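You operate a simulated robot arm through the tools that you are given. There is no shell and no other tool.

The job below is to be done with a simulated two-armed robot. You get a single attempt, and the scene is never put back.

Task
Copy scans (a) and (d) to drive D-25, eject it and put it back in the purple drive rack.
Fine: use slot A; copy no other scan; Next moves the mark down the list.

Only the result counts: the job must be done as asked and must still hold three seconds after the hand-in. Knocking over, shifting, dropping, spilling or breaking anything else fails it.

Robot
Two 7-joint arms with fingered hands on one trunk that stands fixed in place. Base frame: the origin is at the foot of the trunk, x ahead of it, y to its left, z up. Lengths are in mm, angles in rad, forces in N, time in s.
The left shoulder is at [70, 139, 1083], the right one opposite. With the tool pointing down near the work surface each hand reaches from about 460 to 840 mm from the base axis, measured 20 degrees to its own side. Payload 3.9 kg a hand.
Tool frame (each hand has its own): the origin (TCP) lies between the finger pads and is the grasp point; the fingertips stand 29 mm ahead of it; z points along the fingers, y is the line along which they close. The gripper opens to 100 mm; its body begins 34 mm behind the TCP. The gripper is a hand of 5 fingers: y runs from the thumb to the fingers, the wrist lies at [-15, -105, -177] in the tool frame, and closing takes about 1.5 s.
Orientation is told as [roll, pitch, yaw] about the base's x, y, z axes, in that order, counted from this pose: with the fingers straight down and the wrist toward the robot, the tool's x, y and z point along [0, 1, 0], [1, 0, 0] and [0, 0, -1] of the base frame.

Tools
- The arms move only by the tool play_rows. It takes "left_series", "right_series" or both (then of equal length, played together; a hand with none holds still); each is a list of rows, each a list of 6 numbers: the shift along the tool's x, y, z in units of 300 mm (1.0 is 300 mm), then the turn, a rotation vector about the tool's x, y, z in units of 120 degrees (1.0 is 120 degrees). In form: [[tx, ty, tz, ax, ay, az], ...]. A call has 1 to 20 rows; each row is the pose to reach, as a shift and turn from the pose commanded when the call began, along the tool's axes at that moment. "left_grip" and "right_grip" are, for a hand that has rows, the gripper command, from -1 (fully open) to 1 (shut), values between in proportion, set as the call begins (left out, the last holds). A call with a number of a shift or a turn outside -1 to 1 is refused whole. Rows are played at 5 a second. More than 50 mm and 0.15 rad between two rows, or a gripper value outside its range, and nothing of the call is played. A pose out of reach is approached as far as the arm can. The call stops where the force on the tool passes 40 N (or 10 N more than at its start, if that is more) or the arm is blocked; 0.2 s more then pass. Each finger travels about 153 mm/s and halts on what it meets, pressing with about 32 N; the grip force reading is that of the motor and also rises with nothing between the fingers. The clock runs only during rows and for 0.2 s after the last one: add rows that repeat a pose to give the fingers time. It gives the time, the measured TCP pose, the force on the tool (base axes), the opening and the grip force at its end, in the units of the frame above (readings bear some noise), with the torque about the TCP (base axes, N m) and any sound that the robot's microphone picked up, and new pictures: "views" is both (left out), scene, wrist or none (wrist: the cameras of the hands that moved).
- Cameras (640 x 400 px; columns grow to the right, rows downward): "scene" is now at [127.1, 29.2, 1386.3]; the picture's right is [0.40, -0.92, 0.00], its down [-0.63, -0.27, -0.73] and it looks along [0.67, 0.29, -0.68] (base axes); focal length 348 px, centre (320, 200). "left" rides on the left gripper at [-66, -86, -121] in its tool frame; the picture's right is [-0.76, -0.31, 0.58], its down [0.59, -0.70, 0.40] and it looks along [0.28, 0.64, 0.71] (tool axes); focal length 247 px, centre (320, 200). "right" rides on the right gripper at [66, -86, -121] in its tool frame; the picture's right is [-0.76, 0.31, -0.58], its down [-0.59, -0.70, 0.40] and it looks along [-0.28, 0.64, 0.71] (tool axes); focal length 247 px, centre (320, 200). There is no depth. A picture from a camera that has moved, and an enlarged one, comes with that camera's place and axes in the base frame and with its lens. The place of the scene camera against the robot may be out by one fixed shift of up to 12 mm in any direction.
- lift_body(by): slides the trunk up (or, below 0, down) by that many mm; the arms and the scene camera ride with it, the base frame stays. It gives what a move gives, with no picture.
- curl_fingers(index, middle, ring, little, thumb_bend, thumb_turn, hand): sets how far each is bent, from 0 (flat) to 100 (curled in); at 30 the hand is open as for a grip, at 70 the pads meet at the TCP. One left out holds its place. A second passes; each finger stops where it meets its share of the squeeze, and holds until it gets a number again. A gripper value or a shape takes the hand back. It gives what a move gives, with no picture; readings hold the bend of each and the force on index, middle, ring, little, thumb and palm. thumb_turn goes from beside the hand (0) to across from the fingers (100), as for a grip.
- set_grasp(shape, hand): the hand has 5 fingers and takes this shape, open, in about a second: jaw (thumb against the fingers, like two jaws); tri (thumb and two fingers); tip (a fingertip pinch); poke (one finger out to press); point (the index stretched); flat (the hand flat); cup (the hand cupped); fist (a fist). The gripper value then closes the fingers along that shape, each until it touches; the sizes above hold for jaw. It gives what a move gives, with no picture.
- turn_head(pan, tilt): turns the head with the scene camera to pan (to the left, within 1.501 rad either way) and tilt (down, from -0.506 to 1.204), counted from straight ahead of the robot. It gives what a move gives, and a new picture of the scene camera.
- zoom(camera, box): a new picture of the part [left, top, right, bottom] of that camera's present view, enlarged. It takes no simulated time.
- close_job(): hands the job in; it is judged then, once.

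Places have to be worked out from the pictures, the camera data and where the tool is seen. Open the grippers and draw the arms clear of the work before you hand the job in, unless the task says otherwise.

The tools are called after "Call:" as name(argument=value, ...) on one line, values as JSON. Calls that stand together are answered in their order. play_rows: Moves the arms, as the interface text tells. Its arguments: {"type":"object","properties":{"left_series":{"type":"array"},"left_grip":{"type":"number"},"right_series":{"type":"array"},"right_grip":{"type":"number"},"views":{"type":"string","enum":["both","scene","wrist","none"]}},"required":[]} The other tools are called the same way: lift_body (by) moves the trunk up or down; set_grasp (shape, hand) gives the hand a shape; curl_fingers (index, middle, ring, little, thumb_bend, thumb_turn, hand) moves the fingers one by one; turn_head (pan, tilt) turns the head that bears the scene camera; zoom (camera, box) takes an enlarged picture of a part of a camera's view; close_job () hands the job in.

At the start:

```text
time_s: 0.0
left_tcp_pos: [482.4, 396.7, 1097.4]
left_tool_rot: [0.0, 0.0, 0.309]
left_contact_force: [0.3, -0.4, -0.2]
left_wrist_torque: [0.0, 0.0, 0.01]
left_finger_gap: 99.7
left_grip_force: 0.1
left_shape: jaw
left_bend: [30.0, 30.0, 30.0, 30.0, 30.0, 98.0]
left_finger forces: [0.0, 0.1, 0.0, 0.0, 0.0, 0.1]
right_tcp_pos: [466.1, -0.1, 1147.5]
right_tool_rot: [0.001, 0.0, 0.309]
right_contact_force: [0.2, -0.5, -0.6]
right_wrist_torque: [0.01, 0.03, 0.01]
right_finger_gap: 99.8
right_grip_force: 0.2
right_shape: jaw
right_bend: [30.0, 30.0, 30.0, 30.0, 30.0, 98.0]
right_finger forces: [0.0, 0.1, 0.0, 0.1, 0.0, 0.0]
trunk travel left (down, up): [-725.0, 115.0]
head pan, tilt (commanded): [0.412, 0.75]
```

scene: 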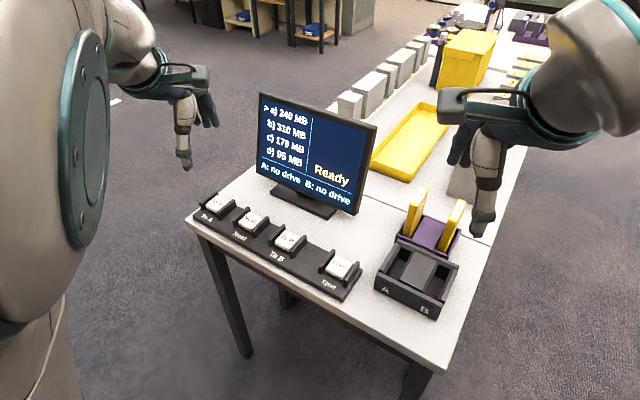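
right: 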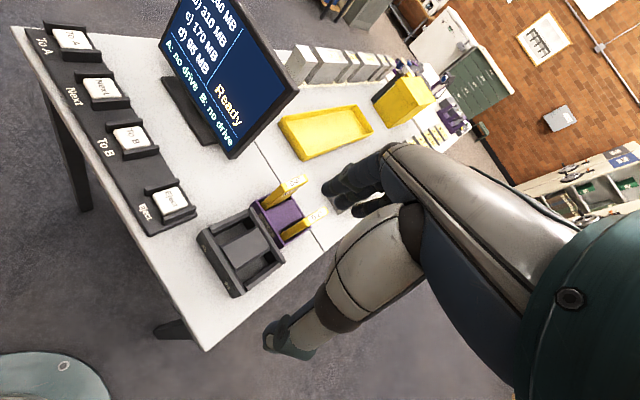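
left: 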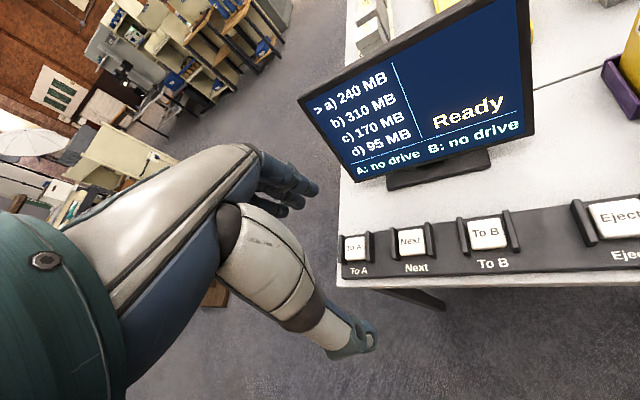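

The scene shows a monitor, four buttons (To A, Next, To B, Eject), a dock with slots A and B, and a purple rack with two yellow drives. I zoom in to find which drive is D-25.

Call:
zoom(camera="scene", box=[360, 170, 500, 330])

Call:
zoom(camera="right", box=[180, 160, 350, 310])

Call:
zoom(camera="scene", box=[180, 80, 380, 310])

```text
2.50 times, centred on (430, 250) of scene
camera zoom: at [127.1, 29.2, 1386.3], right [0.4, -0.92, 0.0], down [-0.63, -0.27, -0.73], along [0.67, 0.29, -0.68], focal length 871 px, centre (45, 75)
```

zoom: 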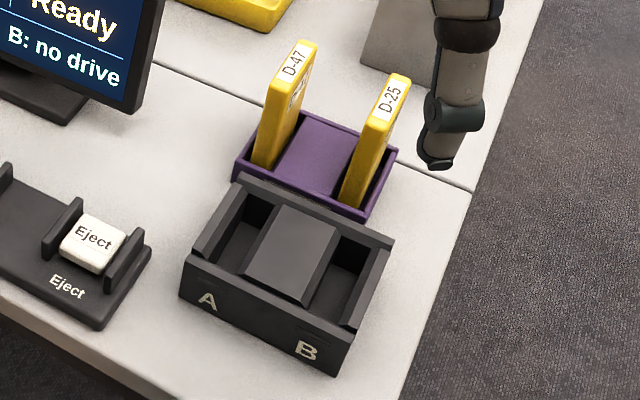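

```text
2.67 times, centred on (265, 235) of right
camera zoom: at [364.5, 36.7, 1268.6], right [0.52, -0.63, 0.58], down [-0.49, -0.77, -0.4], along [0.7, -0.07, -0.71], focal length 659 px, centre (467, 107)
```

zoom: 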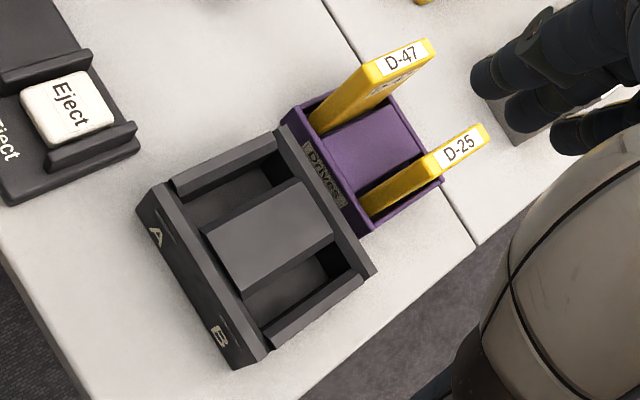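

```text
1.74 times, centred on (280, 195) of scene
camera zoom: at [127.1, 29.2, 1386.3], right [0.4, -0.92, 0.0], down [-0.63, -0.27, -0.73], along [0.67, 0.29, -0.68], focal length 606 px, centre (390, 209)
```

zoom: 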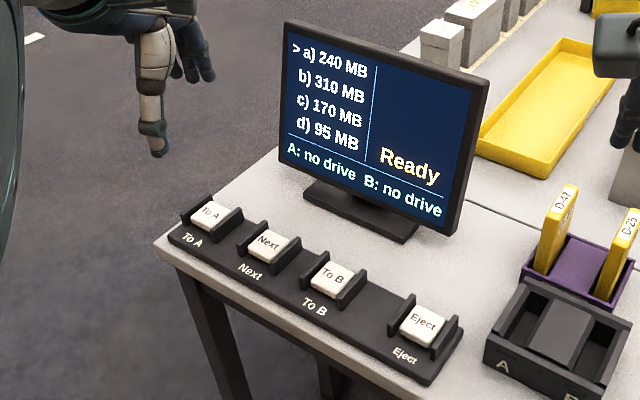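

D-25 is the right-hand drive in the purple rack. I take tighter zooms to measure the dock, the rack and the buttons.

Call:
zoom(camera="scene", box=[370, 180, 482, 250])

Call:
zoom(camera="scene", box=[365, 240, 477, 320])

Call:
zoom(camera="right", box=[190, 200, 302, 300])

Call:
zoom(camera="right", box=[240, 165, 336, 255])

```text
5.71 times, centred on (426, 215) of scene
camera zoom: at [127.1, 29.2, 1386.3], right [0.4, -0.92, 0.0], down [-0.63, -0.27, -0.73], along [0.67, 0.29, -0.68], focal length 1990 px, centre (-286, 114)
```

zoom: 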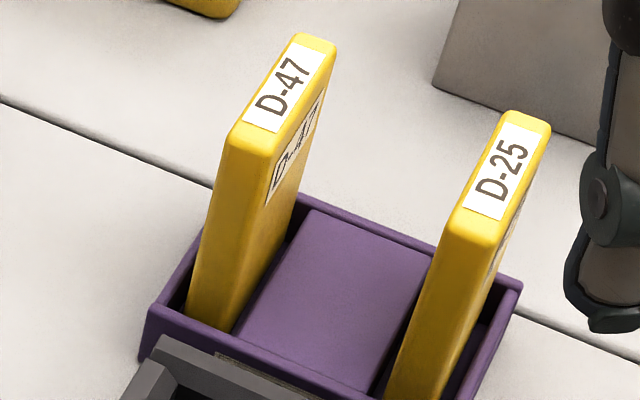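

```text
5.00 times, centred on (421, 280) of scene
camera zoom: at [127.1, 29.2, 1386.3], right [0.4, -0.92, 0.0], down [-0.63, -0.27, -0.73], along [0.67, 0.29, -0.68], focal length 1741 px, centre (-185, -200)
```

zoom: 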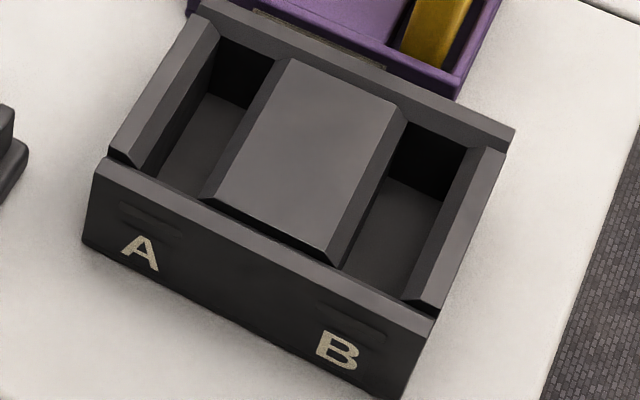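

```text
4.00 times, centred on (246, 250) of right
camera zoom: at [364.5, 36.7, 1268.6], right [0.52, -0.63, 0.58], down [-0.49, -0.77, -0.4], along [0.7, -0.07, -0.71], focal length 988 px, centre (616, 0)
```

zoom: 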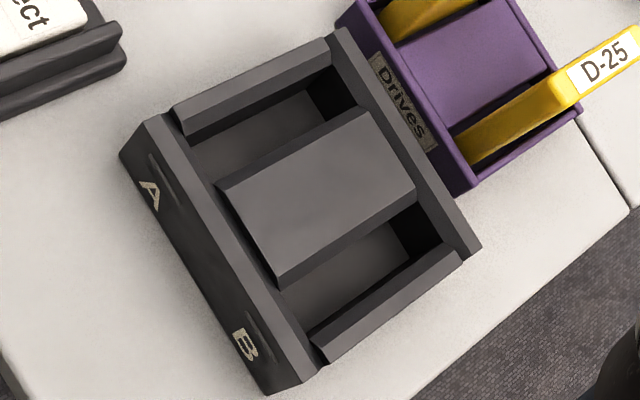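

```text
4.44 times, centred on (288, 210) of right
camera zoom: at [364.5, 36.7, 1268.6], right [0.52, -0.63, 0.58], down [-0.49, -0.77, -0.4], along [0.7, -0.07, -0.71], focal length 1098 px, centre (462, 156)
```

zoom: 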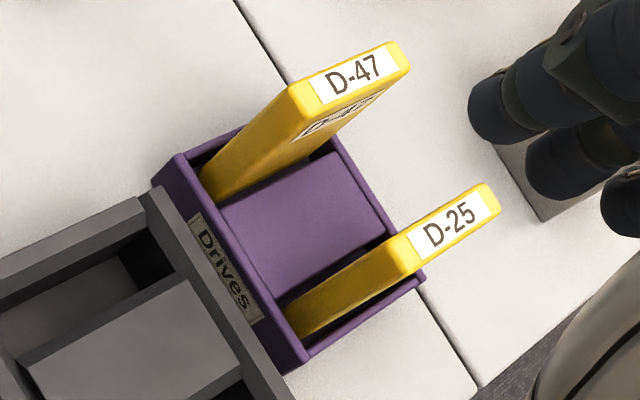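

From triangulation, the table is at about z 783, the dock top at about 831 and the drive tops at about 898. The dock and rack are turned by about -0.14 rad. I swing the right hand to yaw of about 1.43 so its fingers close across the drive's thickness, keeping it high for a closer look.

Call:
play_rows(right_series=[[-0.0456, 0.0453, 0.0433, 0, 0, -0.0595], [-0.0911, 0.0907, 0.0867, 0, 0, -0.119], [-0.1367, 0.136, 0.13, 0, 0, -0.1786], [-0.1822, 0.1813, 0.1733, 0, 0, -0.2381], [-0.2278, 0.2267, 0.2167, 0, 0, -0.2976], [-0.2733, 0.272, 0.26, 0, 0, -0.3571], [-0.3189, 0.3173, 0.3033, 0, 0, -0.4167], [-0.3644, 0.3627, 0.3467, 0, 0, -0.4762], [-0.41, 0.408, 0.39, 0, 0, -0.5357], [-0.41, 0.408, 0.39, 0, 0, -0.5357]])

```text
time_s: 2.2
left_tcp_pos: [483.2, 397.7, 1095.6]
left_tool_rot: [0.0, 0.002, 0.307]
left_contact_force: [0.8, -0.1, -0.5]
left_wrist_torque: [-0.03, 0.01, -0.01]
left_finger_gap: 100.1
left_grip_force: 0.0
left_shape: jaw
left_bend: [30.0, 30.0, 30.0, 30.0, 30.0, 98.0]
left_finger forces: [0.1, 0.0, 0.0, 0.1, 0.1, 0.0]
right_tcp_pos: [573.2, -44.3, 1014.8]
right_tool_rot: [-0.052, -0.228, 0.733]
right_contact_force: [-0.3, 0.6, 0.2]
right_wrist_torque: [-0.03, 0.02, 0.0]
right_finger_gap: 100.0
right_grip_force: 0.0
right_shape: jaw
right_bend: [30.0, 30.0, 30.0, 30.0, 30.0, 98.0]
right_finger forces: [0.0, 0.1, 0.0, 0.0, 0.0, 0.1]
right hand out of reach, approached as far as the arm can: row 3, 4, 5, 6, 7, 8, 9, 10
trunk travel left (down, up): [-725.0, 115.0]
head pan, tilt (commanded): [0.412, 0.75]
camera scene: at [128.8, 31.0, 1386.1], right [0.4, -0.92, 0.0], down [-0.63, -0.27, -0.73], along [0.67, 0.29, -0.68], focal length 348 px, centre (320, 200)
camera right: at [443.9, -64.5, 1110.2], right [0.6, -0.43, 0.67], down [-0.04, -0.85, -0.52], along [0.8, 0.29, -0.53], focal length 247 px, centre (320, 200)
```

scene: 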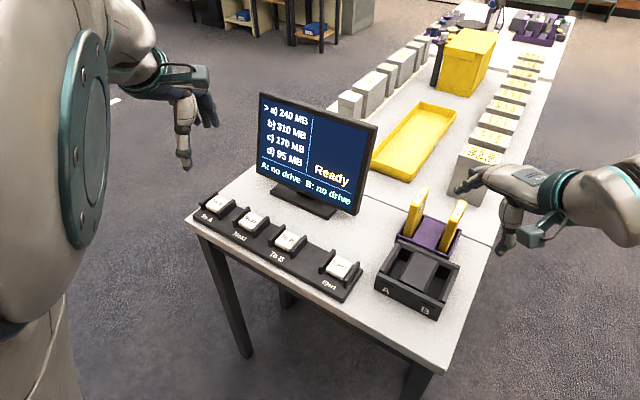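
right: 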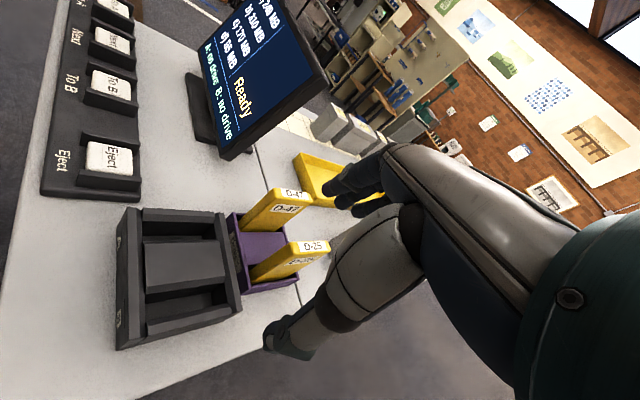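

The wrist cannot yaw that far to the left: it stopped at yaw 0.73. A handshake-like pose with the thumb left, fingers right and the tool tilted forward should suit the right arm better. First I make a small upward move to learn which pose the rows are counted from now.

Call:
play_rows(right_series=[[0, 0, -0.05, 0, 0, 0], [0, 0, -0.1, 0, 0, 0]], views="none")

```text
time_s: 2.8
left_tcp_pos: [480.6, 396.6, 1098.5]
left_tool_rot: [0.001, 0.0, 0.308]
left_contact_force: [-0.4, 0.3, 0.1]
left_wrist_torque: [0.0, -0.02, 0.0]
left_finger_gap: 99.7
left_grip_force: 0.1
left_shape: jaw
left_bend: [30.0, 30.0, 30.0, 30.0, 30.0, 98.0]
left_finger forces: [0.1, 0.0, 0.1, 0.0, 0.0, 0.0]
right_tcp_pos: [567.6, -49.1, 1045.2]
right_tool_rot: [-0.052, -0.23, 0.731]
right_contact_force: [0.3, 0.3, -0.8]
right_wrist_torque: [0.0, 0.04, 0.03]
right_finger_gap: 99.7
right_grip_force: 0.0
right_shape: jaw
right_bend: [30.0, 30.0, 30.0, 30.0, 30.0, 98.0]
right_finger forces: [0.1, 0.1, 0.1, 0.0, 0.0, 0.0]
trunk travel left (down, up): [-725.0, 115.0]
head pan, tilt (commanded): [0.412, 0.75]
```

Rows are counted from the pose actually reached, which is good. I bring the right hand back up and turn it the other way, to yaw of about -0.45 and level, as the first half of the swing.

Call:
play_rows(right_series=[[0.0074, -0.0101, -0.0274, 0.0124, -0.0048, 0.062], [0.0149, -0.0202, -0.0549, 0.0247, -0.0096, 0.124], [0.0223, -0.0303, -0.0823, 0.0371, -0.0143, 0.1861], [0.0298, -0.0404, -0.1098, 0.0494, -0.0191, 0.2481], [0.0372, -0.0506, -0.1372, 0.0618, -0.0239, 0.3101], [0.0447, -0.0607, -0.1647, 0.0741, -0.0287, 0.3721], [0.0521, -0.0708, -0.1921, 0.0865, -0.0334, 0.4342], [0.0596, -0.0809, -0.2196, 0.0988, -0.0382, 0.4962], [0.067, -0.091, -0.247, 0.1112, -0.043, 0.5582]], views="scene")

```text
time_s: 4.8
left_tcp_pos: [481.2, 397.0, 1098.4]
left_tool_rot: [0.0, 0.0, 0.31]
left_contact_force: [0.1, -0.7, 0.0]
left_wrist_torque: [-0.02, 0.0, 0.03]
left_finger_gap: 99.5
left_grip_force: 0.1
left_shape: jaw
left_bend: [30.0, 30.0, 30.0, 30.0, 30.0, 98.0]
left_finger forces: [0.0, 0.0, 0.1, 0.1, 0.1, 0.0]
right_tcp_pos: [518.3, -59.2, 1106.9]
right_tool_rot: [0.0, 0.0, -0.45]
right_contact_force: [-0.4, 0.1, 0.8]
right_wrist_torque: [-0.01, 0.02, 0.0]
right_finger_gap: 100.0
right_grip_force: 0.2
right_shape: jaw
right_bend: [30.0, 30.0, 30.0, 30.0, 30.0, 98.0]
right_finger forces: [0.1, 0.0, 0.1, 0.0, 0.1, 0.0]
trunk travel left (down, up): [-725.0, 115.0]
head pan, tilt (commanded): [0.412, 0.75]
camera scene: at [126.9, 29.9, 1386.3], right [0.4, -0.92, 0.0], down [-0.63, -0.27, -0.73], along [0.67, 0.29, -0.68], focal length 348 px, centre (320, 200)
```

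scene: 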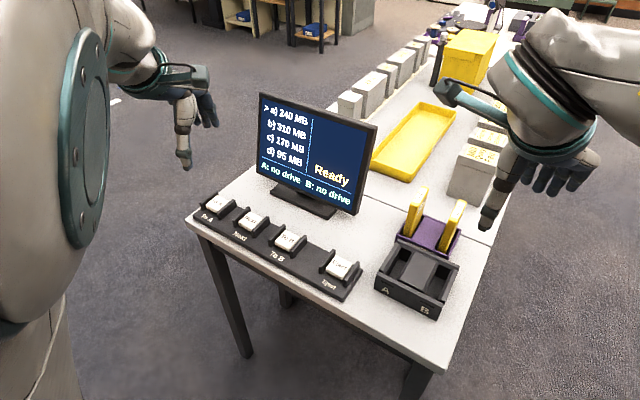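

The hand is level at yaw -0.45. I continue to the handshake orientation, roll 0.7 and yaw about -1.71, staying high above the dock.

Call:
play_rows(right_series=[[0.0162, 0.0063, 0.0173, -0.0191, 0.0262, 0.0524], [0.0324, 0.0126, 0.0345, -0.0382, 0.0524, 0.1047], [0.0485, 0.019, 0.0518, -0.0573, 0.0786, 0.1571], [0.0647, 0.0253, 0.0691, -0.0764, 0.1048, 0.2094], [0.0809, 0.0316, 0.0864, -0.0955, 0.131, 0.2618], [0.0971, 0.0379, 0.1036, -0.1147, 0.1571, 0.3141], [0.1133, 0.0442, 0.1209, -0.1338, 0.1833, 0.3665], [0.1295, 0.0505, 0.1382, -0.1529, 0.2095, 0.4188], [0.1456, 0.0569, 0.1555, -0.172, 0.2357, 0.4712], [0.1618, 0.0632, 0.1727, -0.1911, 0.2619, 0.5235], [0.178, 0.0695, 0.19, -0.2102, 0.2881, 0.5759]])

```text
time_s: 7.2
left_tcp_pos: [481.6, 397.2, 1098.9]
left_tool_rot: [-0.002, 0.0, 0.308]
left_contact_force: [-0.2, -0.9, 0.9]
left_wrist_torque: [-0.01, -0.02, -0.01]
left_finger_gap: 99.8
left_grip_force: 0.0
left_shape: jaw
left_bend: [30.0, 30.0, 30.0, 30.0, 30.0, 98.0]
left_finger forces: [0.1, 0.1, 0.0, 0.0, 0.0, 0.0]
right_tcp_pos: [562.4, -17.8, 1050.5]
right_tool_rot: [0.7, 0.002, -1.712]
right_contact_force: [0.2, 1.0, 0.5]
right_wrist_torque: [0.05, -0.02, -0.06]
right_finger_gap: 99.8
right_grip_force: 0.1
right_shape: jaw
right_bend: [30.0, 30.0, 30.0, 30.0, 30.0, 98.0]
right_finger forces: [0.0, 0.0, 0.0, 0.1, 0.0, 0.0]
trunk travel left (down, up): [-725.0, 115.0]
head pan, tilt (commanded): [0.412, 0.75]
camera scene: at [127.6, 29.9, 1386.3], right [0.4, -0.92, 0.0], down [-0.63, -0.27, -0.73], along [0.67, 0.29, -0.68], focal length 348 px, centre (320, 200)
camera right: at [545.9, 70.9, 1185.6], right [-0.98, -0.17, -0.05], down [-0.09, 0.72, -0.68], along [0.15, -0.67, -0.73], focal length 247 px, centre (320, 200)
```

scene: 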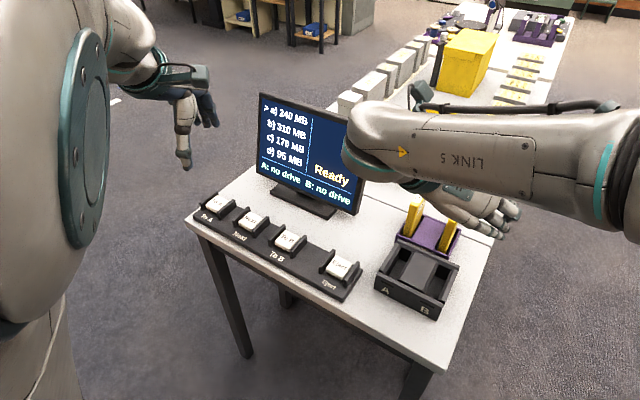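
right: 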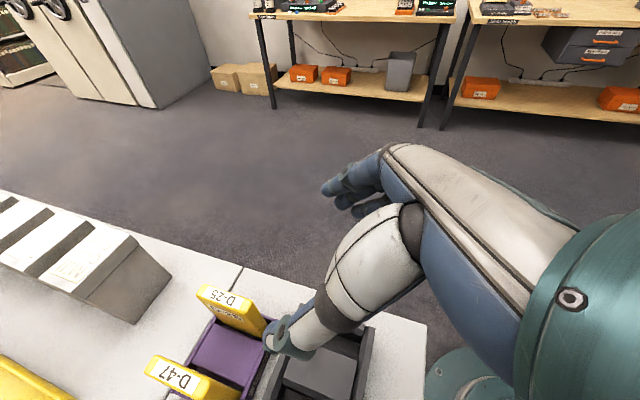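

The handshake orientation is reachable. I zoom through the right wrist camera to locate the drives and the dock from this second viewpoint.

Call:
zoom(camera="right", box=[140, 270, 300, 370])

Call:
zoom(camera="right", box=[180, 300, 340, 400])

Call:
zoom(camera="right", box=[300, 300, 460, 400])

```text
4.00 times, centred on (220, 320) of right
camera zoom: at [545.9, 70.9, 1185.6], right [-0.98, -0.17, -0.05], down [-0.09, 0.72, -0.68], along [0.15, -0.67, -0.73], focal length 988 px, centre (720, -280)
```

zoom: 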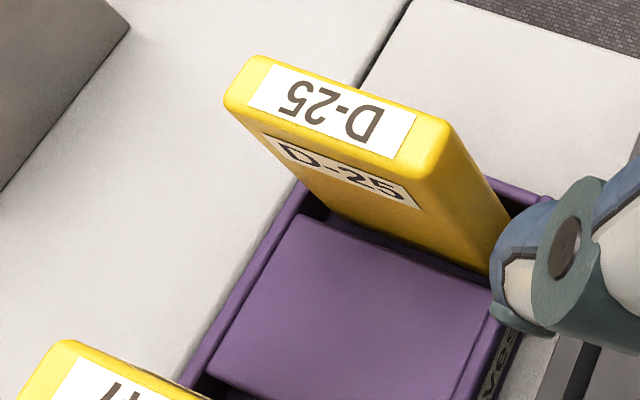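

```text
4.00 times, centred on (260, 350) of right
camera zoom: at [545.9, 70.9, 1185.6], right [-0.98, -0.17, -0.05], down [-0.09, 0.72, -0.68], along [0.15, -0.67, -0.73], focal length 988 px, centre (560, -400)
```

zoom: 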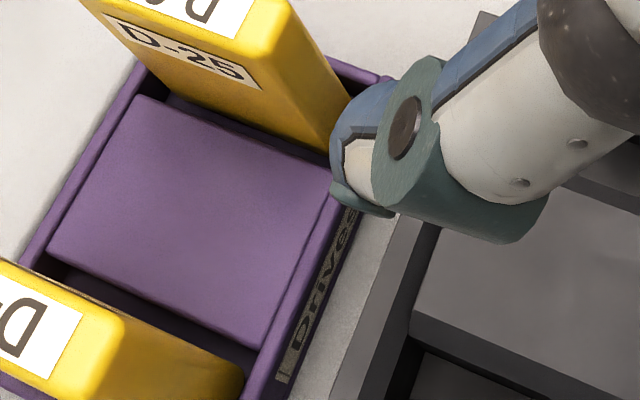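

```text
4.00 times, centred on (380, 350) of right
camera zoom: at [545.9, 70.9, 1185.6], right [-0.98, -0.17, -0.05], down [-0.09, 0.72, -0.68], along [0.15, -0.67, -0.73], focal length 988 px, centre (80, -400)
```

zoom: 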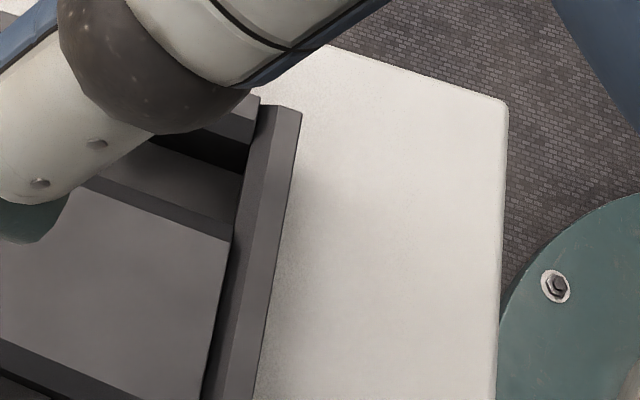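

From two right-camera views, D-25's label centre is at about (692.5, -20, 900) with yaw about -0.147. I move the hand above it with a narrower opening, easing the tilt to 0.5, and look again.

Call:
play_rows(right_series=[[0.0278, -0.009, 0.0783, 0, -0.0159, 0], [0.0557, -0.0179, 0.1566, 0, -0.0318, 0], [0.0835, -0.0269, 0.2349, 0, -0.0478, 0], [0.1113, -0.0358, 0.3131, 0, -0.0637, 0], [0.1392, -0.0448, 0.3914, 0, -0.0796, 0], [0.167, -0.0537, 0.4697, 0, -0.0955, 0], [0.167, -0.0537, 0.4697, 0, -0.0955, 0]], right_grip=-0.2)

```text
time_s: 8.8
left_tcp_pos: [480.8, 396.6, 1098.8]
left_tool_rot: [0.0, 0.0, 0.309]
left_contact_force: [0.3, 0.8, -0.5]
left_wrist_torque: [-0.01, -0.03, -0.01]
left_finger_gap: 100.1
left_grip_force: 0.0
left_shape: jaw
left_bend: [30.0, 30.0, 30.0, 30.0, 30.0, 98.0]
left_finger forces: [0.1, 0.0, 0.0, 0.0, 0.0, 0.0]
right_tcp_pos: [691.4, -24.0, 976.4]
right_tool_rot: [0.499, -0.001, -1.708]
right_contact_force: [0.7, -1.6, 0.1]
right_wrist_torque: [-0.02, 0.0, -0.04]
right_finger_gap: 60.3
right_grip_force: 0.0
right_shape: jaw
right_bend: [40.0, 39.0, 73.0, 44.0, 30.0, 100.0]
right_finger forces: [0.1, 0.0, 0.0, 0.1, 0.0, 0.0]
trunk travel left (down, up): [-725.0, 115.0]
head pan, tilt (commanded): [0.412, 0.75]
camera scene: at [126.2, 28.8, 1386.5], right [0.4, -0.92, 0.0], down [-0.62, -0.27, -0.73], along [0.67, 0.29, -0.68], focal length 348 px, centre (320, 200)
camera right: at [703.2, 62.0, 1113.3], right [-0.97, -0.17, 0.14], down [-0.23, 0.74, -0.63], along [0.0, -0.65, -0.76], focal length 247 px, centre (320, 200)
```

scene: 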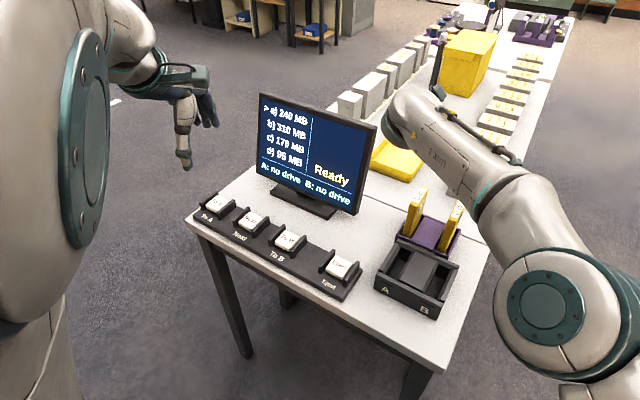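
right: 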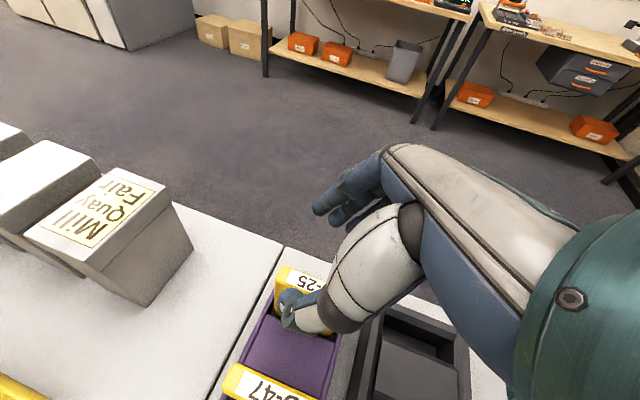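

I am above D-25, but the ring finger's bend reads 73 against about 40 for the index. I zoom in on the hand before coming down.

Call:
zoom(camera="right", box=[210, 240, 370, 340])

Call:
zoom(camera="right", box=[290, 130, 450, 230])

Call:
zoom(camera="scene", box=[380, 160, 500, 240])

```text
4.00 times, centred on (290, 290) of right
camera zoom: at [703.2, 62.0, 1113.3], right [-0.97, -0.17, 0.14], down [-0.23, 0.74, -0.63], along [0.0, -0.65, -0.76], focal length 988 px, centre (440, -160)
```

zoom: 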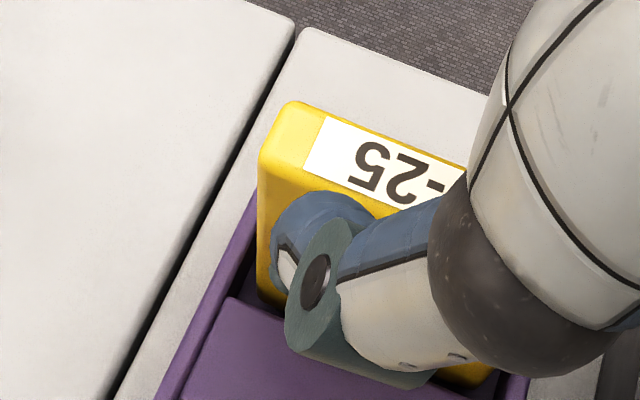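

```text
4.00 times, centred on (370, 180) of right
camera zoom: at [703.2, 62.0, 1113.3], right [-0.97, -0.17, 0.14], down [-0.23, 0.74, -0.63], along [0.0, -0.65, -0.76], focal length 988 px, centre (120, 280)
```

zoom: 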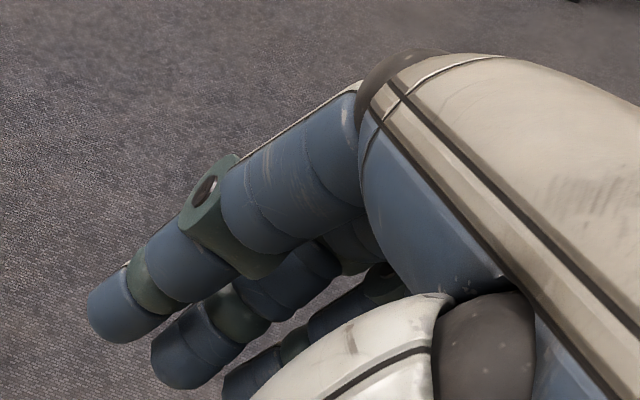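

```text
5.00 times, centred on (440, 200) of scene
camera zoom: at [126.2, 28.8, 1386.5], right [0.4, -0.92, 0.0], down [-0.62, -0.27, -0.73], along [0.67, 0.29, -0.68], focal length 1741 px, centre (-280, 200)
```

zoom: 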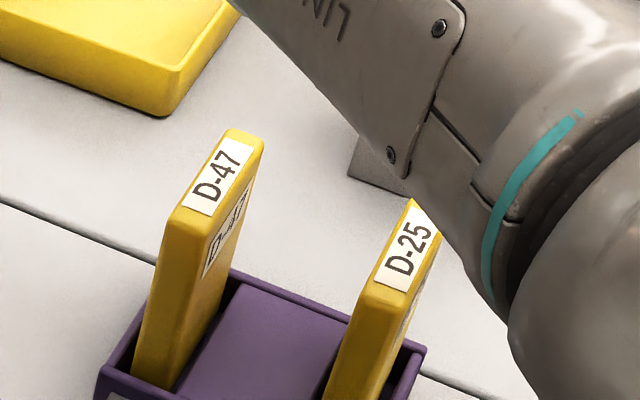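

The thumb still looks fully open, at about -45 mm from the TCP, while the fingers have closed in. I hold the pose to get settled bend readings.

Call:
play_rows(right_series=[[0, 0, 0, 0, 0, 0], [0, 0, 0, 0, 0, 0]], views="none")

```text
time_s: 9.4
left_tcp_pos: [481.0, 396.7, 1098.7]
left_tool_rot: [-0.002, -0.001, 0.309]
left_contact_force: [0.2, -0.1, 0.3]
left_wrist_torque: [0.01, 0.0, 0.03]
left_finger_gap: 99.9
left_grip_force: 0.0
left_shape: jaw
left_bend: [30.0, 30.0, 30.0, 30.0, 30.0, 98.0]
left_finger forces: [0.1, 0.0, 0.1, 0.0, 0.0, 0.0]
right_tcp_pos: [692.1, -22.6, 975.4]
right_tool_rot: [0.499, 0.0, -1.708]
right_contact_force: [-0.2, 0.4, 0.1]
right_wrist_torque: [-0.03, 0.0, -0.01]
right_finger_gap: 60.4
right_grip_force: 0.0
right_shape: jaw
right_bend: [40.0, 39.0, 73.0, 44.0, 30.0, 100.0]
right_finger forces: [0.0, 0.0, 0.1, 0.0, 0.0, 0.0]
trunk travel left (down, up): [-725.0, 115.0]
head pan, tilt (commanded): [0.412, 0.75]
```

The readings are settled and uneven: ring at 73 and thumb at 30. I set every finger to 45 with curl_fingers for a symmetric half-open hand and check what I get.

Call:
curl_fingers(hand="right", index=45, middle=45, ring=45, little=45, thumb_bend=45, thumb_turn=100)

Call:
zoom(camera="right", box=[200, 140, 440, 290])

Call:
zoom(camera="right", box=[200, 240, 400, 365])

```text
time_s: 10.4
left_tcp_pos: [480.6, 396.6, 1098.5]
left_tool_rot: [0.0, 0.0, 0.308]
left_contact_force: [0.2, 0.8, 0.5]
left_wrist_torque: [-0.01, 0.02, 0.01]
left_finger_gap: 99.8
left_grip_force: 0.0
left_shape: jaw
left_bend: [30.0, 30.0, 30.0, 30.0, 30.0, 98.0]
left_finger forces: [0.0, 0.0, 0.1, 0.0, 0.0, 0.1]
right_tcp_pos: [691.1, -23.7, 975.1]
right_tool_rot: [0.499, 0.0, -1.709]
right_contact_force: [0.8, 0.5, -0.4]
right_wrist_torque: [-0.02, 0.01, 0.01]
right_finger_gap: 62.7
right_grip_force: 0.1
right_shape: fingers
right_bend: [45.0, 45.0, 45.0, 45.0, 45.0, 99.0]
right_finger forces: [0.0, 0.0, 0.0, 0.0, 0.1, 0.0]
trunk travel left (down, up): [-725.0, 115.0]
head pan, tilt (commanded): [0.412, 0.75]
```

```text
2.67 times, centred on (320, 215) of right
camera zoom: at [703.8, 62.2, 1113.2], right [-0.97, -0.17, 0.14], down [-0.23, 0.74, -0.63], along [0.0, -0.65, -0.76], focal length 659 px, centre (320, 160)
```

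zoom: 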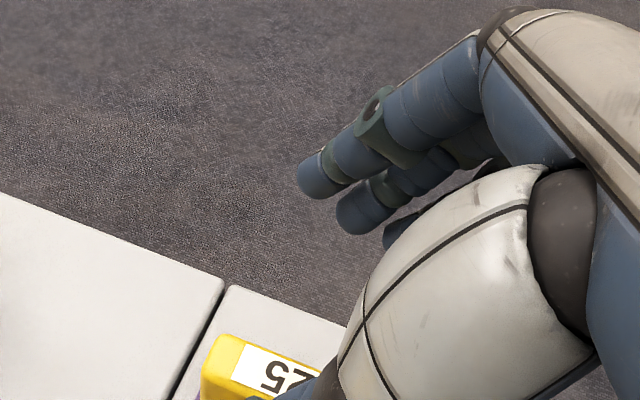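

```text
3.20 times, centred on (300, 302) of right
camera zoom: at [703.8, 62.2, 1113.2], right [-0.97, -0.17, 0.14], down [-0.23, 0.74, -0.63], along [0.0, -0.65, -0.76], focal length 790 px, centre (384, -128)
```

zoom: 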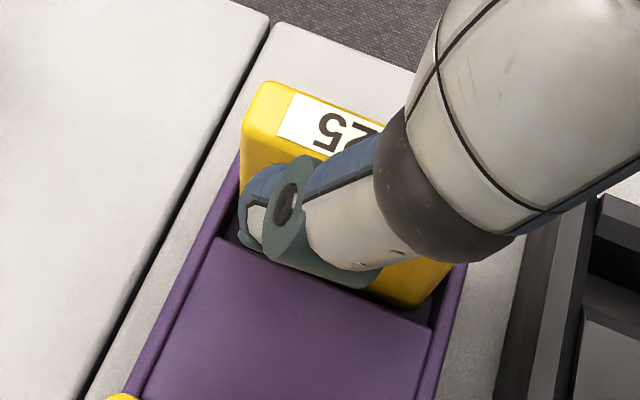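

The symmetric half-open hand works, with a gap of 62.7. Still in the air above the drive, I close to 62, about one drive thickness, to see in the wrist view where the thumb and finger pads meet.

Call:
curl_fingers(hand="right", index=62, middle=62, ring=62, little=62, thumb_bend=62, thumb_turn=100)

Call:
zoom(camera="right", box=[220, 170, 420, 295])

Call:
zoom(camera="right", box=[0, 0, 640, 400])

```text
time_s: 11.4
left_tcp_pos: [481.5, 396.8, 1099.2]
left_tool_rot: [-0.001, 0.0, 0.31]
left_contact_force: [0.6, 0.1, -0.3]
left_wrist_torque: [0.01, -0.01, 0.01]
left_finger_gap: 100.0
left_grip_force: 0.1
left_shape: jaw
left_bend: [30.0, 30.0, 30.0, 30.0, 30.0, 98.0]
left_finger forces: [0.0, 0.0, 0.0, 0.0, 0.0, 0.0]
right_tcp_pos: [691.8, -22.7, 974.8]
right_tool_rot: [0.497, 0.0, -1.709]
right_contact_force: [-0.9, -1.2, 0.0]
right_wrist_torque: [-0.01, 0.01, 0.01]
right_finger_gap: 20.5
right_grip_force: 0.0
right_shape: fingers
right_bend: [62.0, 62.0, 62.0, 62.0, 62.0, 100.0]
right_finger forces: [0.0, 0.0, 0.0, 0.0, 0.0, 0.1]
trunk travel left (down, up): [-725.0, 115.0]
head pan, tilt (commanded): [0.412, 0.75]
```

```text
3.20 times, centred on (320, 232) of right
camera zoom: at [703.8, 62.3, 1113.2], right [-0.97, -0.17, 0.14], down [-0.23, 0.74, -0.63], along [0.0, -0.65, -0.76], focal length 790 px, centre (320, 96)
```

zoom: 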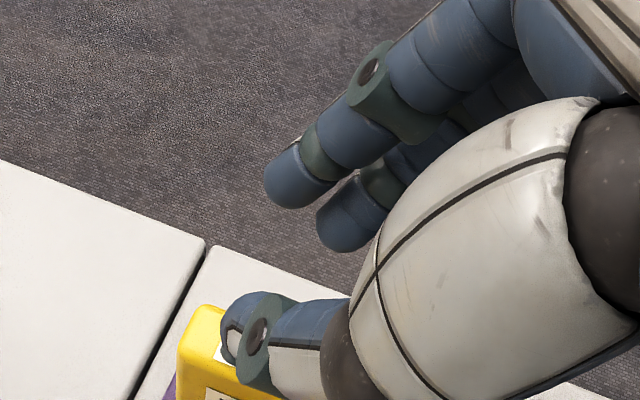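

```text
1.00 times, centred on (320, 200) of right (not enlarged: the box is as wide or as high as the picture)
camera zoom: at [703.8, 62.3, 1113.2], right [-0.97, -0.17, 0.14], down [-0.23, 0.74, -0.63], along [0.0, -0.65, -0.76], focal length 247 px, centre (320, 200)
```

zoom: 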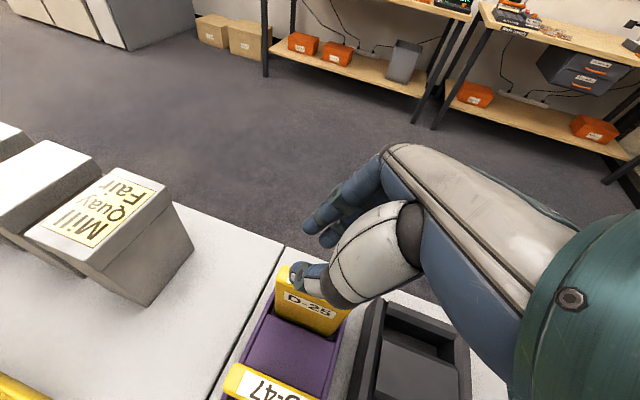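

The tips meet symmetrically about x≈0: index at about +8, the middle beside it, and ring and little further toward -x where they would crowd the rack wall. I try the tri shape, thumb and two fingers, and look at the result.

Call:
set_grasp(hand="right", shape="tri")

Call:
zoom(camera="right", box=[200, 120, 440, 270])

Call:
zoom(camera="right", box=[200, 230, 440, 380])

```text
time_s: 12.3
left_tcp_pos: [481.3, 396.3, 1098.9]
left_tool_rot: [0.0, -0.001, 0.309]
left_contact_force: [0.1, 0.8, 0.1]
left_wrist_torque: [-0.02, 0.0, -0.02]
left_finger_gap: 99.7
left_grip_force: 0.0
left_shape: jaw
left_bend: [30.0, 30.0, 30.0, 30.0, 30.0, 98.0]
left_finger forces: [0.1, 0.1, 0.1, 0.0, 0.0, 0.1]
right_tcp_pos: [692.2, -23.2, 977.0]
right_tool_rot: [0.499, 0.0, -1.708]
right_contact_force: [-0.5, 0.4, 0.6]
right_wrist_torque: [0.0, -0.03, 0.02]
right_finger_gap: 99.9
right_grip_force: 0.0
right_shape: tri
right_bend: [30.0, 30.0, 99.0, 99.0, 30.0, 98.0]
right_finger forces: [0.0, 0.1, 0.1, 0.0, 0.1, 0.0]
trunk travel left (down, up): [-725.0, 115.0]
head pan, tilt (commanded): [0.412, 0.75]
```

```text
2.67 times, centred on (320, 195) of right
camera zoom: at [703.8, 62.3, 1113.2], right [-0.97, -0.17, 0.14], down [-0.23, 0.74, -0.63], along [0.0, -0.65, -0.76], focal length 659 px, centre (320, 213)
```

zoom: 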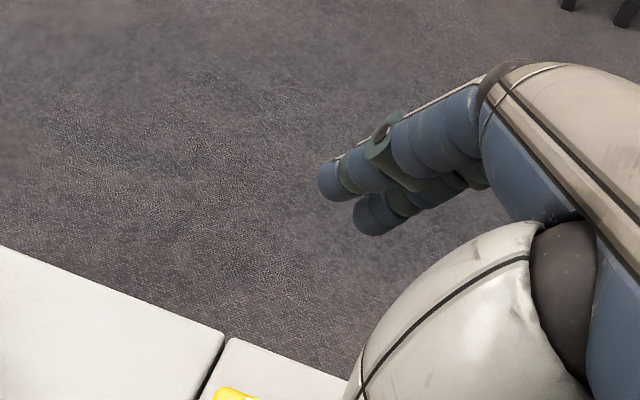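

```text
2.67 times, centred on (320, 305) of right
camera zoom: at [703.8, 62.3, 1113.2], right [-0.97, -0.17, 0.14], down [-0.23, 0.74, -0.63], along [0.0, -0.65, -0.76], focal length 659 px, centre (320, -80)
```

zoom: 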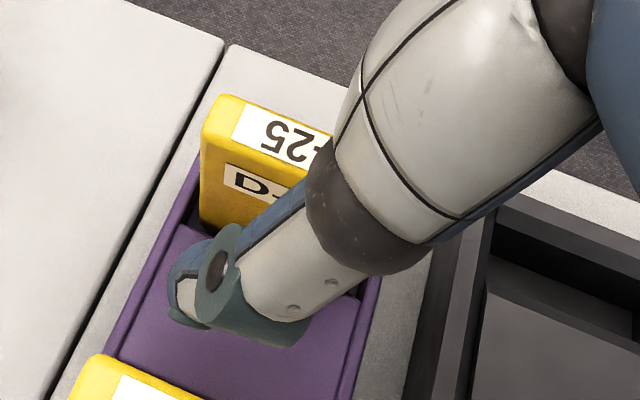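

Tri folds ring and little to 99, which could catch the drive's near top corner. Instead I set thumb, index and middle half-open and stretch ring and little flat out of the way.

Call:
curl_fingers(hand="right", index=48, middle=48, ring=5, little=5, thumb_bend=48, thumb_turn=100)

Call:
zoom(camera="right", box=[200, 120, 440, 270])

Call:
zoom(camera="right", box=[200, 230, 440, 380])

```text
time_s: 13.3
left_tcp_pos: [481.3, 395.3, 1098.7]
left_tool_rot: [0.0, -0.001, 0.308]
left_contact_force: [0.0, 0.4, 0.2]
left_wrist_torque: [-0.05, 0.02, 0.0]
left_finger_gap: 99.7
left_grip_force: 0.1
left_shape: jaw
left_bend: [30.0, 30.0, 30.0, 30.0, 30.0, 98.0]
left_finger forces: [0.0, 0.1, 0.0, 0.0, 0.1, 0.1]
right_tcp_pos: [691.3, -22.6, 974.4]
right_tool_rot: [0.5, -0.001, -1.709]
right_contact_force: [0.1, -0.9, 0.8]
right_wrist_torque: [-0.01, 0.02, -0.02]
right_finger_gap: 55.4
right_grip_force: 0.0
right_shape: fingers
right_bend: [48.0, 48.0, 5.0, 5.0, 48.0, 100.0]
right_finger forces: [0.0, 0.0, 0.0, 0.1, 0.0, 0.0]
trunk travel left (down, up): [-725.0, 115.0]
head pan, tilt (commanded): [0.412, 0.75]
```

```text
2.67 times, centred on (320, 195) of right
camera zoom: at [703.8, 62.3, 1113.2], right [-0.97, -0.17, 0.14], down [-0.23, 0.74, -0.63], along [0.0, -0.65, -0.76], focal length 659 px, centre (320, 213)
```

zoom: 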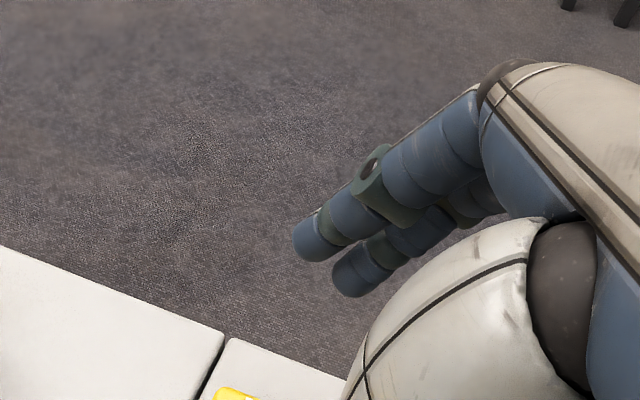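

```text
2.67 times, centred on (320, 305) of right
camera zoom: at [703.8, 62.3, 1113.2], right [-0.97, -0.17, 0.14], down [-0.23, 0.74, -0.63], along [0.0, -0.65, -0.76], focal length 659 px, centre (320, -80)
```

zoom: 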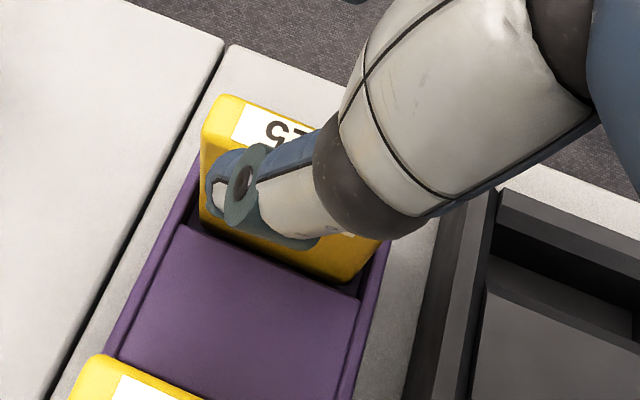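

The drive's mid-plane is about 2.6 mm left of the TCP. I shift over, come down halfway to z of about 930 with the fingers straddling the drive, and look again.

Call:
play_rows(right_series=[[-0.0249, -0.0088, -0.0136, 0, 0, 0], [-0.0491, -0.0088, 0.0308, 0, 0, 0], [-0.0733, -0.0088, 0.0752, 0, 0, 0], [-0.0974, -0.0088, 0.1196, 0, 0, 0], [-0.0974, -0.0088, 0.1196, 0, 0, 0]], views="wrist")

Call:
zoom(camera="right", box=[200, 180, 440, 330])

```text
time_s: 14.5
left_tcp_pos: [481.8, 395.3, 1098.5]
left_tool_rot: [0.001, 0.0, 0.31]
left_contact_force: [0.0, -0.2, 0.1]
left_wrist_torque: [-0.02, 0.0, -0.01]
left_finger_gap: 99.7
left_grip_force: 0.0
left_shape: jaw
left_bend: [30.0, 30.0, 30.0, 30.0, 30.0, 98.0]
left_finger forces: [0.0, 0.1, 0.0, 0.0, 0.0, 0.0]
right_tcp_pos: [683.7, -18.2, 930.7]
right_tool_rot: [0.499, 0.0, -1.707]
right_contact_force: [-0.5, -0.3, 0.6]
right_wrist_torque: [-0.05, -0.04, -0.01]
right_finger_gap: 55.2
right_grip_force: 0.0
right_shape: fingers
right_bend: [48.0, 48.0, 5.0, 5.0, 48.0, 100.0]
right_finger forces: [0.0, 0.0, 0.1, 0.1, 0.0, 0.0]
trunk travel left (down, up): [-725.0, 115.0]
head pan, tilt (commanded): [0.412, 0.75]
camera right: at [694.7, 67.0, 1067.7], right [-0.97, -0.17, 0.14], down [-0.23, 0.74, -0.63], along [0.0, -0.65, -0.76], focal length 247 px, centre (320, 200)
```

right: 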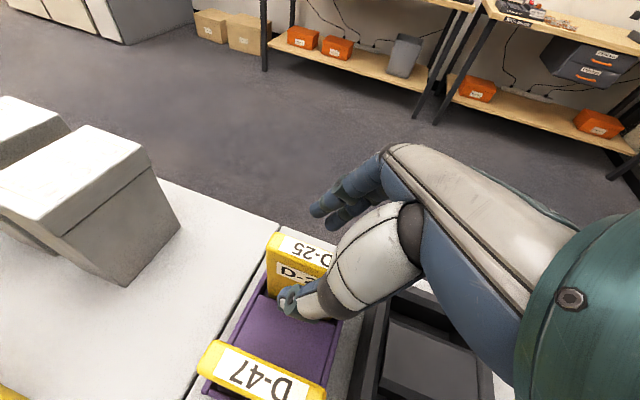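

```text
2.67 times, centred on (320, 255) of right
camera zoom: at [694.7, 67.0, 1067.7], right [-0.97, -0.17, 0.14], down [-0.23, 0.74, -0.63], along [0.0, -0.65, -0.76], focal length 659 px, centre (320, 53)
```

zoom: 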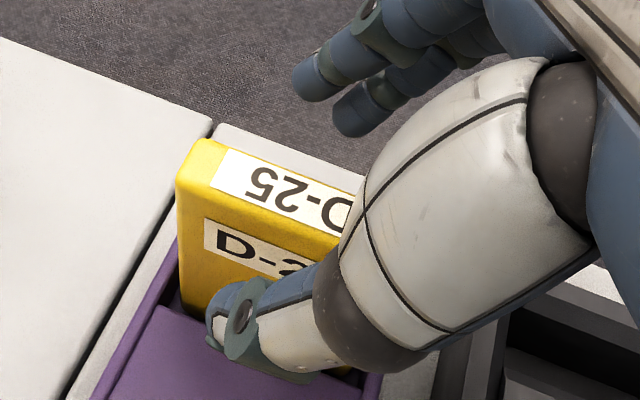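

The drive is centred between the thumb and the two fingers, to within about 1 mm. I come down the rest of the way, to TCP z of about 886.

Call:
play_rows(right_series=[[-0.0178, 0, 0.0327, 0, 0, 0], [-0.0357, 0, 0.0654, 0, 0, 0], [-0.0535, 0, 0.0981, 0, 0, 0], [-0.0713, 0, 0.1308, 0, 0, 0], [-0.0713, 0, 0.1308, 0, 0, 0]], views="wrist")

Call:
zoom(camera="right", box=[200, 160, 440, 310])

```text
time_s: 15.7
left_tcp_pos: [481.9, 395.8, 1099.4]
left_tool_rot: [0.0, 0.0, 0.309]
left_contact_force: [0.1, -0.7, -0.1]
left_wrist_torque: [-0.05, 0.0, 0.02]
left_finger_gap: 100.0
left_grip_force: 0.1
left_shape: jaw
left_bend: [30.0, 30.0, 30.0, 30.0, 30.0, 98.0]
left_finger forces: [0.1, 0.1, 0.1, 0.0, 0.0, 0.1]
right_tcp_pos: [684.1, -18.9, 884.1]
right_tool_rot: [0.5, 0.0, -1.708]
right_contact_force: [-0.5, -0.2, 0.5]
right_wrist_torque: [0.01, -0.02, 0.01]
right_finger_gap: 55.3
right_grip_force: 0.1
right_shape: fingers
right_bend: [48.0, 48.0, 5.0, 5.0, 48.0, 100.0]
right_finger forces: [0.0, 0.0, 0.1, 0.1, 0.1, 0.0]
trunk travel left (down, up): [-725.0, 115.0]
head pan, tilt (commanded): [0.412, 0.75]
camera right: at [695.4, 67.7, 1023.2], right [-0.97, -0.17, 0.14], down [-0.23, 0.74, -0.63], along [0.0, -0.65, -0.76], focal length 247 px, centre (320, 200)
```

right: 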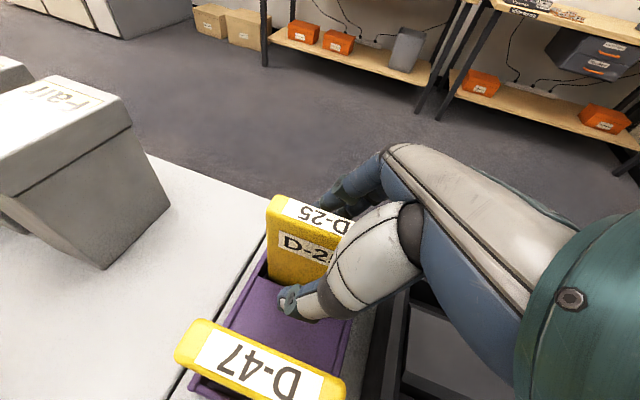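

```text
2.67 times, centred on (320, 235) of right
camera zoom: at [695.4, 67.7, 1023.2], right [-0.97, -0.17, 0.14], down [-0.23, 0.74, -0.63], along [0.0, -0.65, -0.76], focal length 659 px, centre (320, 107)
```

zoom: 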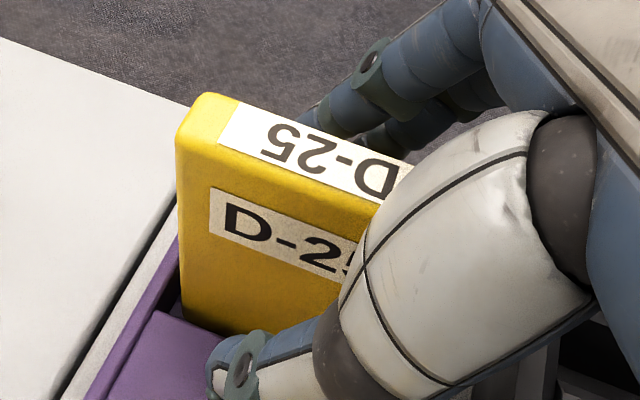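

The drive is about 1 mm toward the thumb side, with its top at about z 905. I nudge the TCP 1.2 mm that way, then close thumb, index and middle onto it.

Call:
play_rows(right_series=[[0, -0.004, 0, 0, 0, 0], [0, -0.004, 0, 0, 0, 0]], views="none")

Call:
curl_fingers(hand="right", index=75, middle=75, thumb_bend=75)

Call:
zoom(camera="right", box=[200, 160, 440, 310])

```text
time_s: 16.3
left_tcp_pos: [480.4, 395.9, 1098.5]
left_tool_rot: [-0.001, -0.001, 0.309]
left_contact_force: [0.3, -0.1, 0.8]
left_wrist_torque: [0.0, 0.01, -0.01]
left_finger_gap: 99.9
left_grip_force: 0.1
left_shape: jaw
left_bend: [30.0, 30.0, 30.0, 30.0, 30.0, 98.0]
left_finger forces: [0.1, 0.0, 0.0, 0.0, 0.0, 0.1]
right_tcp_pos: [683.4, -16.1, 885.8]
right_tool_rot: [0.499, 0.0, -1.708]
right_contact_force: [0.4, -0.2, 0.0]
right_wrist_torque: [0.01, 0.0, -0.02]
right_finger_gap: 55.3
right_grip_force: 0.0
right_shape: fingers
right_bend: [48.0, 48.0, 5.0, 5.0, 48.0, 100.0]
right_finger forces: [0.0, 0.1, 0.1, 0.0, 0.0, 0.0]
trunk travel left (down, up): [-725.0, 115.0]
head pan, tilt (commanded): [0.412, 0.75]
```

```text
time_s: 17.3
left_tcp_pos: [481.8, 395.5, 1098.7]
left_tool_rot: [0.0, 0.0, 0.309]
left_contact_force: [0.0, 0.0, 0.4]
left_wrist_torque: [0.0, 0.0, 0.03]
left_finger_gap: 100.0
left_grip_force: 0.0
left_shape: jaw
left_bend: [30.0, 30.0, 30.0, 30.0, 30.0, 98.0]
left_finger forces: [0.0, 0.0, 0.1, 0.0, 0.1, 0.1]
right_tcp_pos: [683.5, -17.0, 884.9]
right_tool_rot: [0.5, 0.001, -1.709]
right_contact_force: [0.3, -0.4, 0.2]
right_wrist_torque: [-0.01, 0.01, 0.01]
right_finger_gap: 13.6
right_grip_force: 12.3
right_shape: fingers
right_bend: [73.0, 66.0, 5.0, 5.0, 65.0, 100.0]
right_finger forces: [7.0, 5.0, 0.0, 0.0, 12.5, 0.0]
trunk travel left (down, up): [-725.0, 115.0]
head pan, tilt (commanded): [0.412, 0.75]
```

```text
2.67 times, centred on (320, 235) of right
camera zoom: at [695.5, 69.1, 1022.8], right [-0.97, -0.17, 0.14], down [-0.23, 0.74, -0.63], along [0.0, -0.65, -0.76], focal length 659 px, centre (320, 107)
```

zoom: 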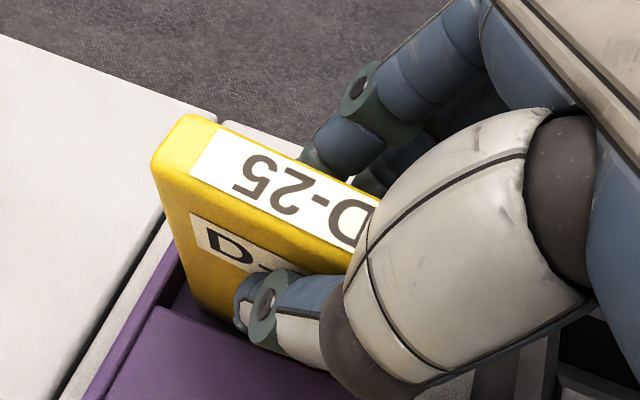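

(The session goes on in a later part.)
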